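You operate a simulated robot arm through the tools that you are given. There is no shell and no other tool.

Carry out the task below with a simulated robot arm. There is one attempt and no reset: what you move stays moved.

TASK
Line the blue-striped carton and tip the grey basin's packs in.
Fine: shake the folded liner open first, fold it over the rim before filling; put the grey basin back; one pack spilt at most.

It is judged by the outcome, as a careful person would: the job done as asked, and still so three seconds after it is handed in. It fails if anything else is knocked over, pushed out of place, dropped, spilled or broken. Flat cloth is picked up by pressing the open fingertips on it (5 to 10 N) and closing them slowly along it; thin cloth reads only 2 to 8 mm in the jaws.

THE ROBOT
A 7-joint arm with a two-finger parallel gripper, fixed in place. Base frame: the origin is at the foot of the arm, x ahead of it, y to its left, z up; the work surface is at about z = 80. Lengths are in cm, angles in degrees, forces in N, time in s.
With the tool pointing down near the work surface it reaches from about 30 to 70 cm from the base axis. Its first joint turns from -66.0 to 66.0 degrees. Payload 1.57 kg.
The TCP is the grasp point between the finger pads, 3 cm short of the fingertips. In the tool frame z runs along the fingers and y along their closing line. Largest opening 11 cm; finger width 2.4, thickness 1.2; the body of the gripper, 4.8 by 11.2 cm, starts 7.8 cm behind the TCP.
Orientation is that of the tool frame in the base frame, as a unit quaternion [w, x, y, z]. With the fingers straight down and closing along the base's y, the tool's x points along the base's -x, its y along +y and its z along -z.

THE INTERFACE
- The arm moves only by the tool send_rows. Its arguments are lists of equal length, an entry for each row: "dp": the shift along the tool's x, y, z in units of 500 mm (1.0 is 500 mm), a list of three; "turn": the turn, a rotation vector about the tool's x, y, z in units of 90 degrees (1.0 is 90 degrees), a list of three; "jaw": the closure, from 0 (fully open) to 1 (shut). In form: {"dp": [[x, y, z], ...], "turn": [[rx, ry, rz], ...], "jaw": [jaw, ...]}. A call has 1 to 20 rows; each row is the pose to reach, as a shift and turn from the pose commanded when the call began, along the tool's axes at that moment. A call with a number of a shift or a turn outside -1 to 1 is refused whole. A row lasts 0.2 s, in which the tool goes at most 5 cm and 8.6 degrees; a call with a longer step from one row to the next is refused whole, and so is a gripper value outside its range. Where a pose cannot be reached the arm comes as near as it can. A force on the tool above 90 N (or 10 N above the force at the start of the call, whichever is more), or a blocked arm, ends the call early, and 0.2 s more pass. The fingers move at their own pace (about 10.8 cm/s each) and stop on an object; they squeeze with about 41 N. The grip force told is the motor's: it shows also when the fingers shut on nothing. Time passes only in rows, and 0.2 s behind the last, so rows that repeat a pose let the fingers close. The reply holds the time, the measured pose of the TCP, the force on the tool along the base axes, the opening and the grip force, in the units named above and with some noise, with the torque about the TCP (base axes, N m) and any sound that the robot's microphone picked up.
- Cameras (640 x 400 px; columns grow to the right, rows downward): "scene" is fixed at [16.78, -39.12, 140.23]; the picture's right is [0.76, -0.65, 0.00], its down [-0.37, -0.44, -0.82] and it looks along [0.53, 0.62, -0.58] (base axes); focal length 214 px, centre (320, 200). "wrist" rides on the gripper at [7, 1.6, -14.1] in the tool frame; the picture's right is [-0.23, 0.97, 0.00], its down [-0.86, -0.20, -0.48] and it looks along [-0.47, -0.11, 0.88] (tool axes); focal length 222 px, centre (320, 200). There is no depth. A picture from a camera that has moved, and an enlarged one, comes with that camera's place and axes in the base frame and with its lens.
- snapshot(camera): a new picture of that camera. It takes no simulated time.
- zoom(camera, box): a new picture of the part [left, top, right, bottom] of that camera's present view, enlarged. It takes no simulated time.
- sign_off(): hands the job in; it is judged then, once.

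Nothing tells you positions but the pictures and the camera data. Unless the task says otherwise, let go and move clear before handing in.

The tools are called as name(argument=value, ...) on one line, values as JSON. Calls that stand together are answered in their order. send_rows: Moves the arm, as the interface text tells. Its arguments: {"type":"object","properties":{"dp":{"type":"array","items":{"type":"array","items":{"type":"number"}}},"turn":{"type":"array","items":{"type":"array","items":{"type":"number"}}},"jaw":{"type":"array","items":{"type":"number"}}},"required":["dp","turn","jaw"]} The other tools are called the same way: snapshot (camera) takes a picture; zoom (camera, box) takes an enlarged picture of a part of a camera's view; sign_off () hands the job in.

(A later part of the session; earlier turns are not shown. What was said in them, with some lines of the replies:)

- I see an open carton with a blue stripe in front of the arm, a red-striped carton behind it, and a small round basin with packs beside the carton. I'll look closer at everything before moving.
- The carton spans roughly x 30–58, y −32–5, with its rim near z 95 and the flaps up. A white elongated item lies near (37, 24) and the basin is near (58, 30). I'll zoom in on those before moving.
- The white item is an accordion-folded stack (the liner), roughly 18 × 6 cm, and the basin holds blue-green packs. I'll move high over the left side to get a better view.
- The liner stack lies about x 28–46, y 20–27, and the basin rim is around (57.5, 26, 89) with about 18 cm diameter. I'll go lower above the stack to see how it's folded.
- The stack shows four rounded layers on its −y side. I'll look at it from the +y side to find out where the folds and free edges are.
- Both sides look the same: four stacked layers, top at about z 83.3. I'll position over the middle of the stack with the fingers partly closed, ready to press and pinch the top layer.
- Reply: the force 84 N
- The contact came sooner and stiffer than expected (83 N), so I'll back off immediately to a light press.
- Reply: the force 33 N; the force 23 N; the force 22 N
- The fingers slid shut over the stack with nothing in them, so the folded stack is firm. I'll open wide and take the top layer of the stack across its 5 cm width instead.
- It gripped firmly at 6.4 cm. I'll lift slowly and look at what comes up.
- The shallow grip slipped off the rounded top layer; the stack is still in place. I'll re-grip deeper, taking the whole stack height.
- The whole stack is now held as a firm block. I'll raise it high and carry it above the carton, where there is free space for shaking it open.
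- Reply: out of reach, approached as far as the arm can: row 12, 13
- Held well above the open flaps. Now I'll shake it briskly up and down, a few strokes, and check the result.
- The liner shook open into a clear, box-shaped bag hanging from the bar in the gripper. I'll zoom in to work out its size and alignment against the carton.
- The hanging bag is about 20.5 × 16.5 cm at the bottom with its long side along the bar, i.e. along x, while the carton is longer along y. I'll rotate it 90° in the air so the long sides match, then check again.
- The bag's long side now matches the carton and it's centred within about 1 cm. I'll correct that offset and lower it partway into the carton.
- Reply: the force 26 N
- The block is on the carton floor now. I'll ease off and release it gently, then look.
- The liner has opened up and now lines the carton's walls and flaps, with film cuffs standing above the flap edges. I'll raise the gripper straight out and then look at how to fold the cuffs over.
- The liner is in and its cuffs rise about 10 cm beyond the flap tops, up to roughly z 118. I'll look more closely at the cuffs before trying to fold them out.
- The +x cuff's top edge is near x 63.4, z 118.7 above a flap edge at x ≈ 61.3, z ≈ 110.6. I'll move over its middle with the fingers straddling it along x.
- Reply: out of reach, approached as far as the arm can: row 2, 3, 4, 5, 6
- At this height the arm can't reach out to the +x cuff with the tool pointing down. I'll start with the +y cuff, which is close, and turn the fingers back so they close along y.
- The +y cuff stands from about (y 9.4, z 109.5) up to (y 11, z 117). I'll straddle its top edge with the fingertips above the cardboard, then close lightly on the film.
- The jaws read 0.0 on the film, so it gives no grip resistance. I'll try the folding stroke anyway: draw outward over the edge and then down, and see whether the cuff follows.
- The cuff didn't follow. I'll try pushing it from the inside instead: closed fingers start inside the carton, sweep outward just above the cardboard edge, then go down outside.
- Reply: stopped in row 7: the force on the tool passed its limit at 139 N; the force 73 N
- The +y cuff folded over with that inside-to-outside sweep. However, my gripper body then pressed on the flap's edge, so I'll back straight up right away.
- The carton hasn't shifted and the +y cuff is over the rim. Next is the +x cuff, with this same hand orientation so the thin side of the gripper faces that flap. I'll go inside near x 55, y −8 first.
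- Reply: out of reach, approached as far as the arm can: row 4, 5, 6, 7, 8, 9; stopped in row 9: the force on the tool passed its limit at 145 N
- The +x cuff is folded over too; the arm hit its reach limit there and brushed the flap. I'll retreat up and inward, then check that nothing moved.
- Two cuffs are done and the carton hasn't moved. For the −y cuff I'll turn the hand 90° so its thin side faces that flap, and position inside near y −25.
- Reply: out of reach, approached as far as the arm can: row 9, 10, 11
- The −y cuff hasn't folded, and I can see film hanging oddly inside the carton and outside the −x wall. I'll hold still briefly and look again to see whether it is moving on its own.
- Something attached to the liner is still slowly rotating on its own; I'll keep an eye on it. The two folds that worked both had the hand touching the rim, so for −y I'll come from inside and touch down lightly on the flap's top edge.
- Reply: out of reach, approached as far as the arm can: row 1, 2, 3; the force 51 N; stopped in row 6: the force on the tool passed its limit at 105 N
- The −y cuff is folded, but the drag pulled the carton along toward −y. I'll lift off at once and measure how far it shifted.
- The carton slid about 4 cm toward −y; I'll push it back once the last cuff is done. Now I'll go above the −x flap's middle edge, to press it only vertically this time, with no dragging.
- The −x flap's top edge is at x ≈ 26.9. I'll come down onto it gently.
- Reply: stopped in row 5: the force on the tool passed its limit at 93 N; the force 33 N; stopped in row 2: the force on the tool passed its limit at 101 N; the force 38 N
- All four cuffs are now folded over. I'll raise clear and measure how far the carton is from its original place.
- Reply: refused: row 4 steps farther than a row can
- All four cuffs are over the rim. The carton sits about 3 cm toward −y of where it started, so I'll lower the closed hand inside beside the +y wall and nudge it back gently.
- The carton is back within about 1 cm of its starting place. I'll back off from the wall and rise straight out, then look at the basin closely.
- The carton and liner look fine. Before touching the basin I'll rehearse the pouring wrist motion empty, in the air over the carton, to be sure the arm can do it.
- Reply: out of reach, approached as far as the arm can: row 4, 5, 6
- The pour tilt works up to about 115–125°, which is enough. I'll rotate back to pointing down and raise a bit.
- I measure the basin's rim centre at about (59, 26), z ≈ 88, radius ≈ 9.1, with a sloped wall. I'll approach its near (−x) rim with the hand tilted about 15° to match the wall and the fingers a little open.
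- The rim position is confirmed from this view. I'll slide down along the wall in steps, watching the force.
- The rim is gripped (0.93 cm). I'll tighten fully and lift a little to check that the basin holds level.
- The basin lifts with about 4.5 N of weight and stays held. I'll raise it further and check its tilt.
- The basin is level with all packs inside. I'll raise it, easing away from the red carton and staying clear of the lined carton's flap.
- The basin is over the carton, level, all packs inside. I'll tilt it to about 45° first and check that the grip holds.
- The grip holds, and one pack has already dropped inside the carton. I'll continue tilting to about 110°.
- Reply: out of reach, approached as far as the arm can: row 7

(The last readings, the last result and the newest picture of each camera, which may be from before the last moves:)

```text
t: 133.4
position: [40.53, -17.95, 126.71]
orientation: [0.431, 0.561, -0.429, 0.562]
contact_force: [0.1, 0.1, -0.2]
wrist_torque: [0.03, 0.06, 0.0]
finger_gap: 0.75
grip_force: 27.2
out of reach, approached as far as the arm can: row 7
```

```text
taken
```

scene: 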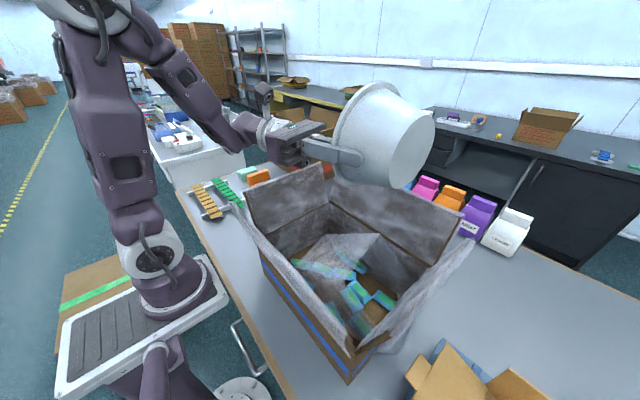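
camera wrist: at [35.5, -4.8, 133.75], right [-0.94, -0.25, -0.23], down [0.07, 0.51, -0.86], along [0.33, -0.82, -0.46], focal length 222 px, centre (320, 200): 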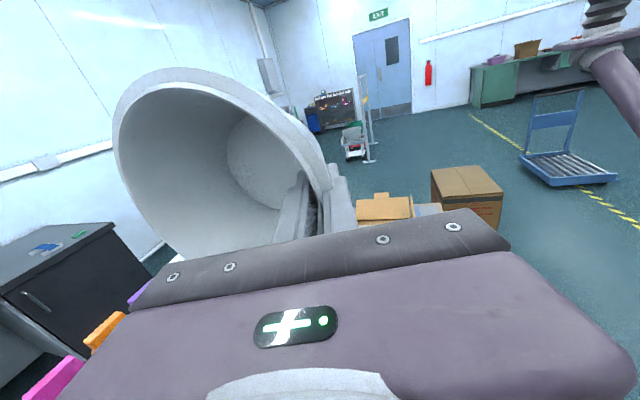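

The basin is empty and the packs are in the carton. I'll zoom in to count them and check nothing fell outside.

zoom(camera="scene", box=[240, 190, 440, 360])

zoom(camera="wrist", box=[100, 60, 360, 270])

zoom(camera="scene", box=[180, 140, 420, 300])

```text
2.35 times, centred on (340, 275) of scene
camera zoom: at [16.78, -39.12, 140.23], right [0.76, -0.65, 0.0], down [-0.37, -0.44, -0.82], along [0.53, 0.62, -0.58], focal length 505 px, centre (273, 24)
```

zoom: 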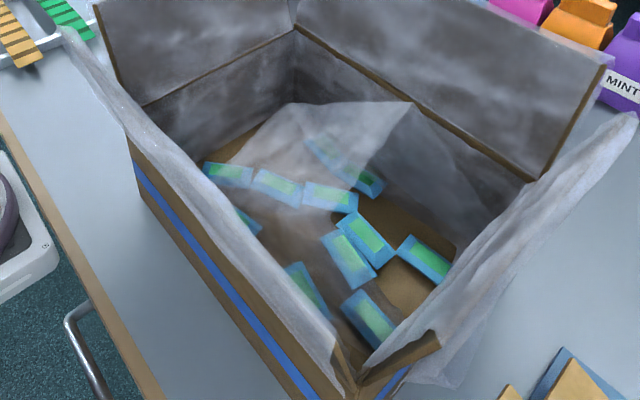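

```text
1.90 times, centred on (230, 165) of wrist
camera zoom: at [35.5, -4.8, 133.75], right [-0.94, -0.25, -0.23], down [0.07, 0.51, -0.86], along [0.33, -0.82, -0.46], focal length 423 px, centre (491, 267)
```

zoom: 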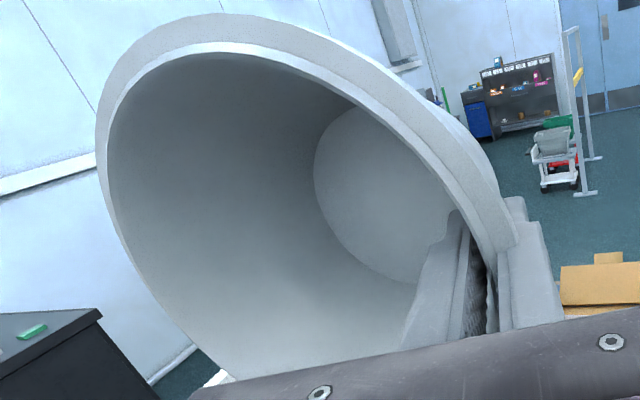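

```text
2.50 times, centred on (300, 220) of scene
camera zoom: at [16.78, -39.12, 140.23], right [0.76, -0.65, 0.0], down [-0.37, -0.44, -0.82], along [0.53, 0.62, -0.58], focal length 536 px, centre (370, 150)
```

zoom: 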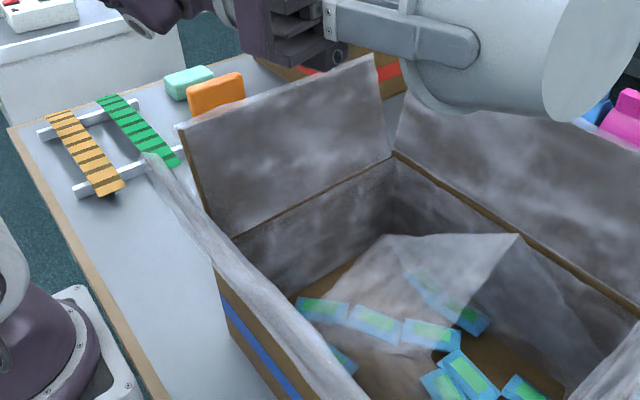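

About eleven packs are all in the carton, none outside, and the basin is empty. I'll level the basin again while staying over the carton.

send_rows(dp=[[0, 0, 0], [0, 0, 0], [0, 0, 0], [0, 0, 0], [0, 0, 0], [0, 0, 0], [0, 0, 0], [0, 0, 0], [0, 0, 0], [0, 0, 0], [0, 0, 0], [0, 0, 0], [0, 0, 0]], turn=[[0, -0.077, 0.021], [0, -0.155, 0.041], [0, -0.232, 0.062], [0, -0.309, 0.083], [0, -0.386, 0.104], [0, -0.464, 0.124], [0, -0.541, 0.145], [0, -0.618, 0.166], [0, -0.696, 0.187], [0, -0.773, 0.207], [0, -0.85, 0.228], [0, -0.927, 0.249], [0, -0.966, 0.259]], jaw=[1, 1, 1, 1, 1, 1, 1, 1, 1, 1, 1, 1, 1])

snapshot(camera="wrist")

snapshot(camera="scene")

```text
t: 136.2
position: [40.64, -18.17, 126.72]
orientation: [-0.092, 0.702, -0.7, 0.092]
contact_force: [0.5, 0.0, -1.1]
wrist_torque: [0.04, 0.05, -0.01]
finger_gap: 0.75
grip_force: 26.6
```

```text
taken
camera wrist: at [35.5, -25.12, 140.0], right [-0.94, 0.23, -0.25], down [0.07, 0.86, 0.51], along [0.33, 0.47, -0.82], focal length 222 px, centre (320, 200)
```

wrist: 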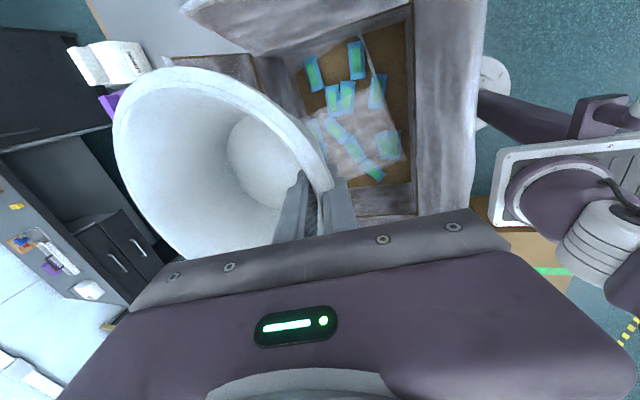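

```text
taken
```

scene: 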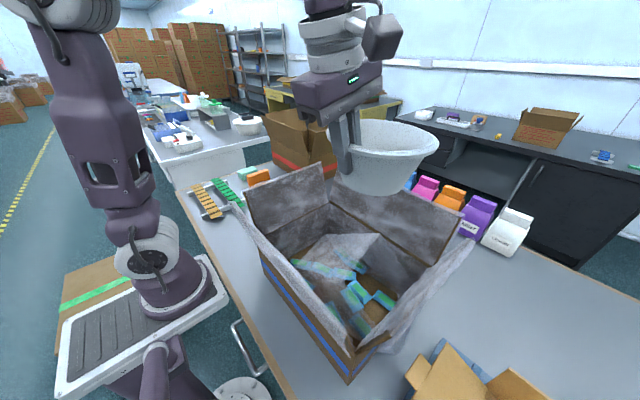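

send_rows(dp=[[-0.04, 0, 0], [-0.11, 0, 0], [-0.19, -0.01, 0.01], [-0.27, -0.02, 0.015], [-0.35, -0.03, 0.02], [-0.43, -0.04, 0.025], [-0.51, -0.05, 0.03], [-0.59, -0.06, 0.04], [-0.67, -0.065, 0.06], [-0.74, -0.065, 0.09], [-0.79, -0.065, 0.115], [-0.808, -0.065, 0.119], [-0.808, -0.065, 0.119]], turn=[[0, 0, 0], [0, 0, 0], [0, 0, 0], [0, 0, 0], [0, 0, 0], [0, 0, 0], [0, 0, 0], [0, 0, 0], [0, 0, 0], [0, 0, 0], [0, 0, 0], [0, 0, 0], [0, 0, 0]], jaw=[1, 1, 1, 1, 1, 1, 1, 1, 1, 1, 1, 1, 1])

snapshot(camera="scene")

snapshot(camera="wrist")

```text
t: 139.0
position: [45.2, 22.43, 121.76]
orientation: [-0.092, 0.701, -0.701, 0.093]
contact_force: [0.0, 0.1, -0.2]
wrist_torque: [0.01, 0.0, 0.0]
finger_gap: 0.75
grip_force: 26.8
```

```text
taken
```

scene: 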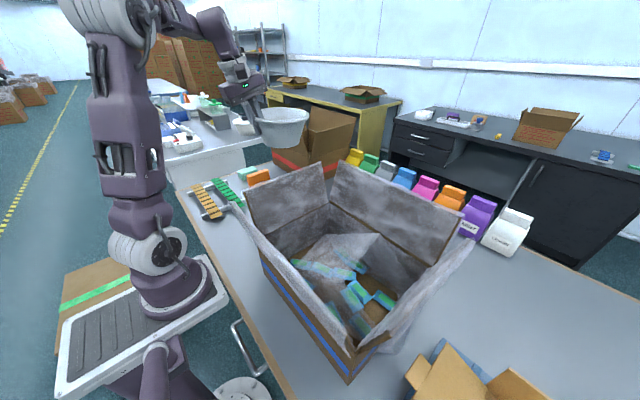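

```text
taken
camera wrist: at [40.07, 15.34, 135.16], right [-0.94, 0.23, -0.25], down [0.07, 0.86, 0.51], along [0.33, 0.47, -0.82], focal length 222 px, centre (320, 200)
```

wrist: 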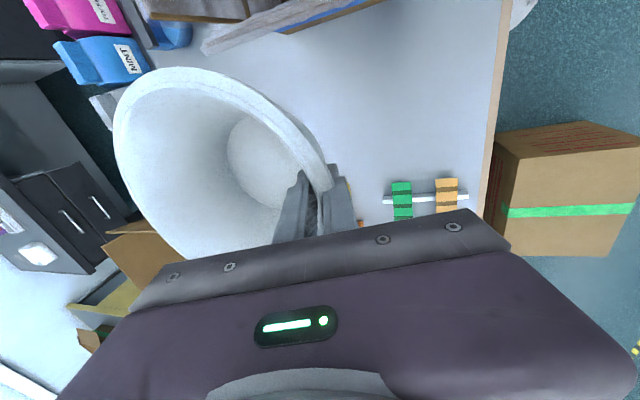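

The basin is light and empty. I'll bring it back down along the same route to just above its original place.

send_rows(dp=[[0, 0.0228, 0.085], [0, 0.0435, 0.1623], [0, 0.0642, 0.2396], [-0.006, 0.0753, 0.3194], [-0.04, 0.0405, 0.3826], [-0.072, 0.0113, 0.436], [-0.072, 0.0239, 0.4906], [-0.072, 0.0394, 0.5486], [-0.072, 0.0549, 0.6065], [-0.072, 0.0549, 0.6065]], turn=[[0, 0, 0], [0, 0, 0], [0, 0, 0], [0, 0, 0], [0, 0, 0], [0, 0, 0], [0, 0, 0], [0, 0, 0], [0, 0, 0], [0, 0, 0]], jaw=[1, 1, 1, 1, 1, 1, 1, 1, 1, 1])

snapshot(camera="wrist")

snapshot(camera="scene")

```text
t: 141.2
position: [50.53, 25.91, 91.54]
orientation: [-0.092, 0.701, -0.701, 0.093]
contact_force: [0.1, 0.3, -1.1]
wrist_torque: [0.02, 0.03, 0.01]
finger_gap: 0.74
grip_force: 26.9
```

```text
taken
camera wrist: at [45.43, 18.89, 104.88], right [-0.94, 0.23, -0.25], down [0.07, 0.86, 0.51], along [0.33, 0.47, -0.82], focal length 222 px, centre (320, 200)
```

wrist: 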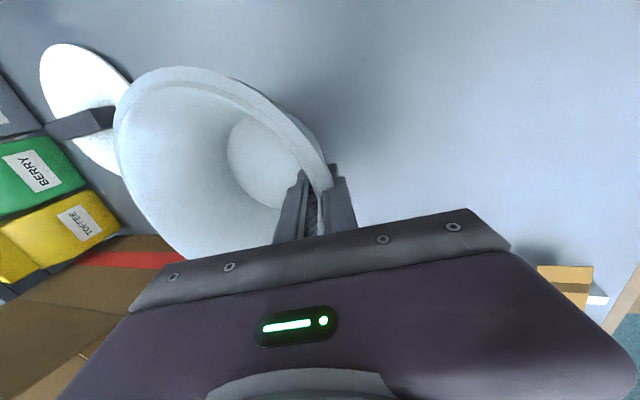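

```text
taken
```

scene: 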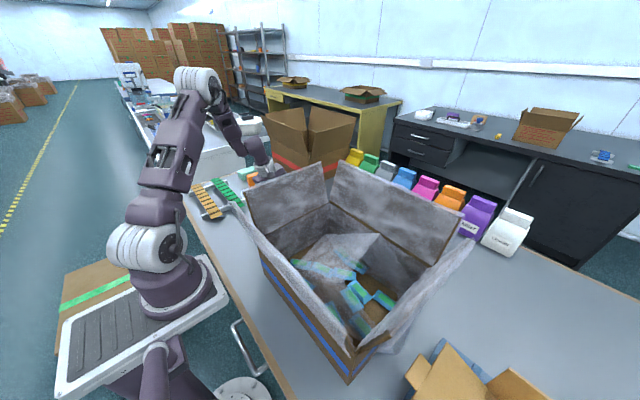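

send_rows(dp=[[0, 0.006, 0.0225], [0, 0.012, 0.045], [0, 0.018, 0.0676], [0, 0.018, 0.0676]], turn=[[0, 0, 0], [0, 0, 0], [0, 0, 0], [0, 0, 0]], jaw=[1, 1, 1, 1])

send_rows(dp=[[0, 0.0013, 0.0048], [0, 0.0026, 0.0097]], turn=[[0, 0, 0], [0, 0, 0]], jaw=[1, 1])

```text
t: 142.2
position: [50.46, 25.94, 88.13]
orientation: [-0.092, 0.702, -0.7, 0.093]
contact_force: [-0.2, 0.2, -0.5]
wrist_torque: [0.02, 0.08, 0.02]
finger_gap: 0.79
grip_force: 26.6
```

```text
t: 142.8
position: [50.51, 25.94, 87.71]
orientation: [-0.094, 0.701, -0.701, 0.092]
contact_force: [0.9, -0.2, -0.5]
wrist_torque: [0.0, 0.05, 0.0]
finger_gap: 0.77
grip_force: 26.8
```

send_rows(dp=[[0, 0.0013, 0.0048], [0, 0.0026, 0.0097]], turn=[[0, 0, 0], [0, 0, 0]], jaw=[1, 1])

zoom(camera="wrist", box=[100, 50, 380, 240])

```text
t: 143.4
position: [50.51, 26.04, 87.16]
orientation: [-0.093, 0.701, -0.701, 0.093]
contact_force: [-1.7, -1.0, 5.7]
wrist_torque: [-0.2, -0.6, -0.14]
finger_gap: 0.78
grip_force: 26.9
```

```text
2.11 times, centred on (240, 145) of wrist
camera zoom: at [45.36, 18.96, 100.53], right [-0.94, 0.23, -0.25], down [0.07, 0.86, 0.51], along [0.33, 0.47, -0.82], focal length 468 px, centre (488, 316)
```

zoom: 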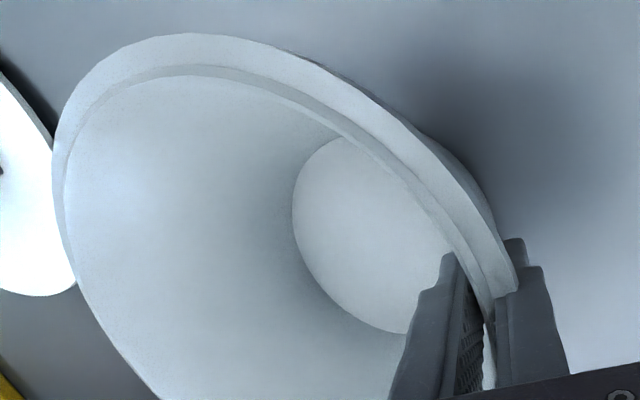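

send_rows(dp=[[0, 0.0005, 0.002], [0, 0.0013, 0.0048]], turn=[[0, 0, 0], [0, 0, 0]], jaw=[1, 1])

```text
t: 144.0
position: [50.44, 26.0, 86.94]
orientation: [-0.094, 0.701, -0.701, 0.092]
contact_force: [-4.3, -0.7, 13.9]
wrist_torque: [-0.49, -1.36, -0.22]
finger_gap: 0.86
grip_force: 27.1
```

The basin is seated on the table again, with readings matching when I first gripped it. I'll release slowly.

send_rows(dp=[[0, 0, 0], [0, 0, 0], [0, 0, 0], [0, 0, 0], [0, 0, 0], [0, 0, 0]], turn=[[0, 0, 0], [0, 0, 0], [0, 0, 0], [0, 0, 0], [0, 0, 0], [0, 0, 0]], jaw=[0.93, 0.9, 0.86, 0.82, 0.78, 0.745])

snapshot(camera="wrist")

```text
t: 145.4
position: [50.38, 25.92, 86.98]
orientation: [-0.091, 0.702, -0.7, 0.092]
contact_force: [-0.7, -0.7, 0.6]
wrist_torque: [0.0, 0.05, 0.0]
finger_gap: 2.81
grip_force: 0.1
```

```text
taken
camera wrist: at [45.31, 18.89, 100.27], right [-0.94, 0.23, -0.25], down [0.07, 0.86, 0.51], along [0.33, 0.47, -0.82], focal length 222 px, centre (320, 200)
```

wrist: 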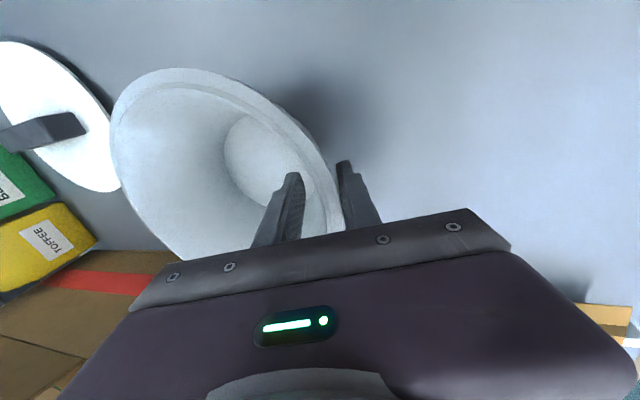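

send_rows(dp=[[0, 0, -0.02], [0, 0, -0.05], [0, 0, -0.09], [0, 0, -0.14], [0, 0, -0.2], [0, 0.02, -0.28], [0, 0.04, -0.36], [0, 0.06, -0.44], [0, 0.06, -0.46]], turn=[[0, 0, 0], [0, 0, 0], [0, 0, 0], [0, 0, 0], [0, 0, 0], [0, 0, 0], [0, 0, 0], [0, 0, 0], [0, 0, 0]], jaw=[0.745, 0.745, 0.745, 0.745, 0.745, 0.745, 0.745, 0.745, 0.745])

snapshot(camera="wrist")

snapshot(camera="scene")

```text
t: 147.4
position: [41.46, 25.98, 108.57]
orientation: [-0.092, 0.702, -0.7, 0.093]
contact_force: [0.1, -0.3, 0.4]
wrist_torque: [0.01, -0.01, 0.03]
finger_gap: 2.81
grip_force: 0.0
```

```text
taken
camera wrist: at [36.36, 18.95, 121.83], right [-0.94, 0.23, -0.25], down [0.07, 0.86, 0.51], along [0.33, 0.47, -0.82], focal length 222 px, centre (320, 200)
```

wrist: 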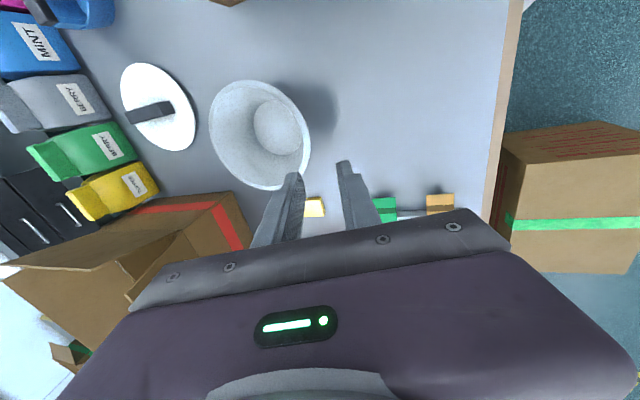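

```text
taken
```

scene: 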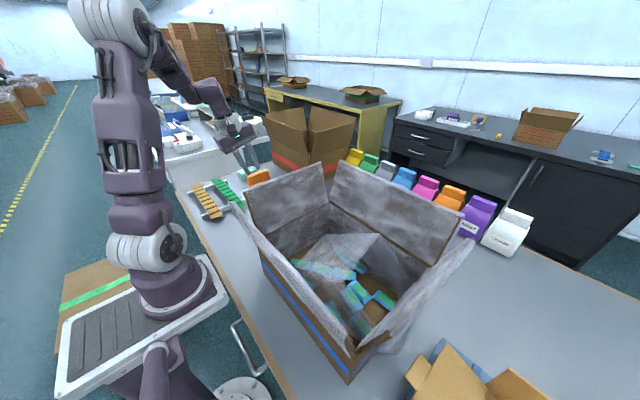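

The basin stands upright where it was. I'll raise up, straighten the hand and return to an earlier viewpoint to compare everything with the start.

send_rows(dp=[[0.01, -0.015, -0.07], [0.02, -0.03, -0.14], [0.035, -0.045, -0.21], [0.05, -0.06, -0.28], [0.065, -0.08, -0.36], [0.078, -0.0928, -0.43], [0.078, -0.0928, -0.43]], turn=[[-0.03, 0, 0], [-0.06, 0, 0], [-0.09, 0, 0], [-0.12, 0, 0], [-0.15, 0, 0], [-0.167, 0, 0], [-0.167, 0, 0]], jaw=[0.745, 0.745, 0.745, 0.745, 0.745, 0.745, 0.745])

send_rows(dp=[[0, 0, 0], [0, 0, 0], [0, 0, 0], [0, 0, 0], [0, 0, 0], [0, 0, 0], [0, 0, 0], [0, 0, 0], [0, 0, 0], [0, 0, 0], [0, 0, 0], [0, 0, 0]], turn=[[0, 0, 0.09], [0, 0, 0.18], [0, 0, 0.27], [0, 0, 0.36], [0, 0, 0.45], [0, 0, 0.54], [0, 0, 0.63], [0, 0, 0.72], [0, 0, 0.81], [0, 0, 0.9], [0, 0, 0.98], [0, 0, 1.0]], jaw=[0.6, 0.5, 0.4, 0.3, 0.2, 0.1, 0, 0, 0, 0, 0, 0])

snapshot(camera="wrist")

snapshot(camera="scene")

```text
t: 149.0
position: [40.42, 21.83, 130.43]
orientation: [0.001, 0.707, -0.707, 0.0]
contact_force: [0.6, 0.3, -0.2]
wrist_torque: [-0.02, 0.0, 0.0]
finger_gap: 2.8
grip_force: 0.2
```

```text
t: 151.6
position: [40.62, 22.12, 130.52]
orientation: [-0.001, 0.002, 1.0, 0.0]
contact_force: [-0.5, 1.0, 0.6]
wrist_torque: [0.01, -0.03, 0.0]
finger_gap: 11.02
grip_force: 0.0
```

```text
taken
camera wrist: at [33.71, 23.67, 144.61], right [0.23, 0.97, 0.0], down [0.86, -0.2, 0.48], along [0.47, -0.11, -0.88], focal length 222 px, centre (320, 200)
```

wrist: 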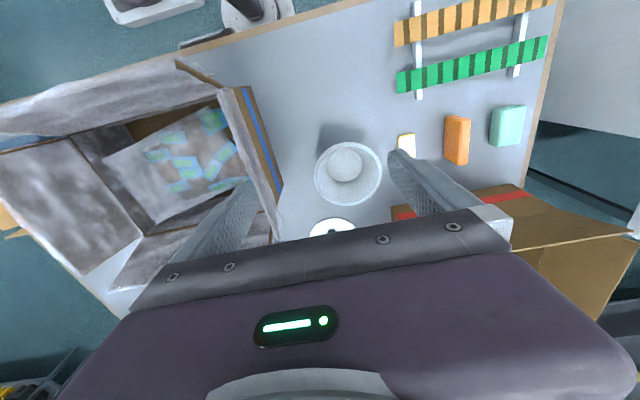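

```text
taken
```

scene: 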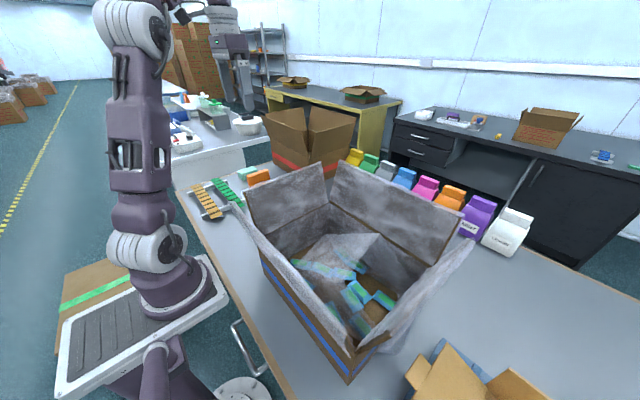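

zoom(camera="scene", box=[220, 150, 480, 390])

zoom(camera="wrist", box=[0, 40, 300, 290])

zoom(camera="wrist", box=[280, 80, 560, 250])

```text
1.67 times, centred on (350, 270) of scene
camera zoom: at [16.78, -39.12, 140.23], right [0.76, -0.65, 0.0], down [-0.37, -0.44, -0.82], along [0.53, 0.62, -0.58], focal length 358 px, centre (270, 83)
```

zoom: 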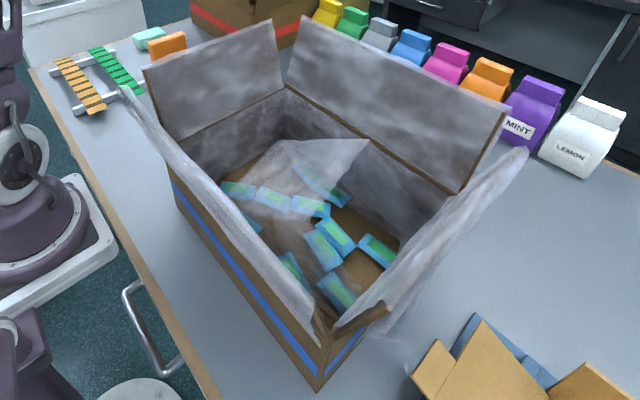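

```text
1.60 times, centred on (150, 165) of wrist
camera zoom: at [33.71, 23.67, 144.61], right [0.23, 0.97, 0.0], down [0.86, -0.2, 0.48], along [0.47, -0.11, -0.88], focal length 355 px, centre (592, 256)
```

zoom: 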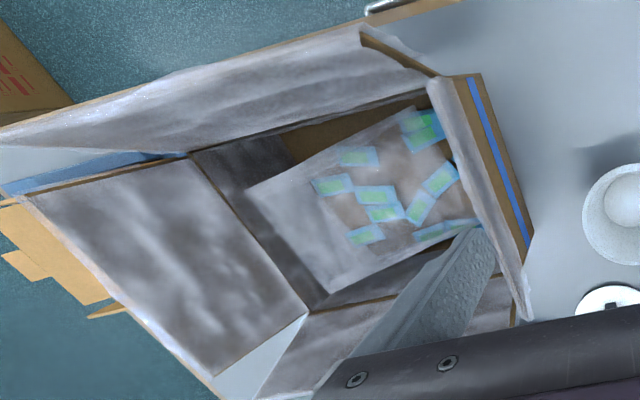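

```text
2.29 times, centred on (420, 165) of wrist
camera zoom: at [33.71, 23.67, 144.61], right [0.23, 0.97, 0.0], down [0.86, -0.2, 0.48], along [0.47, -0.11, -0.88], focal length 508 px, centre (91, 280)
```

zoom: 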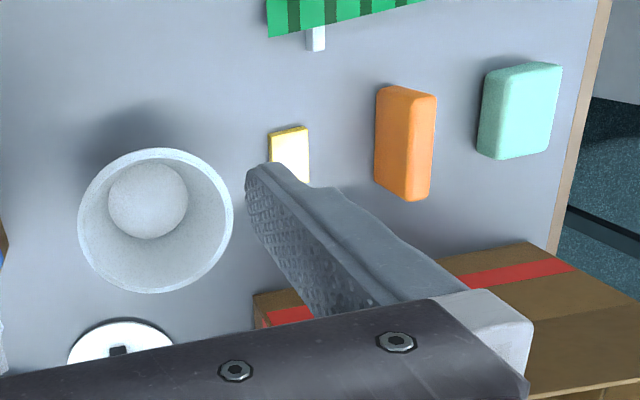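

All visible packs (about eleven) are in the lined carton and none can be seen outside it. All four cuffs are folded over the flaps, the empty basin stands back on its spot, and nothing else on the table has moved. The carton ended within about 1 cm of its original place, and a loose fold of film inside the liner sits unevenly among the packs. The hand is open and clear, so I'm handing the job in.

sign_off()

```text
The job is handed in.
```

The blue-striped carton is lined, the grey basin's packs are in it, and the basin is back on its spot. I have handed the job in, and no verdict has come back yet.

- **Liner:** I shook it open over the carton before lowering it in. All four edges were folded over the flaps before filling. A loose piece of the film sits crooked inside the carton among the packs. It turned on its own while I was folding the edges, and I could not straighten it.
- **Packs:** I count about eleven in the carton and see none outside it. I did not have a reliable count of the packs in the basin before tipping.
- **Carton:** While folding one side I dragged it about 3 cm, then pushed it back. It now sits about 1 cm from where it started. I also pressed hard on its flaps several times (up to about 145 N); I see no damage.
- **Basin:** It stands upright and empty, within about half a centimetre of its original place.

Nothing else on the table looks moved. The hand is open and clear of everything.
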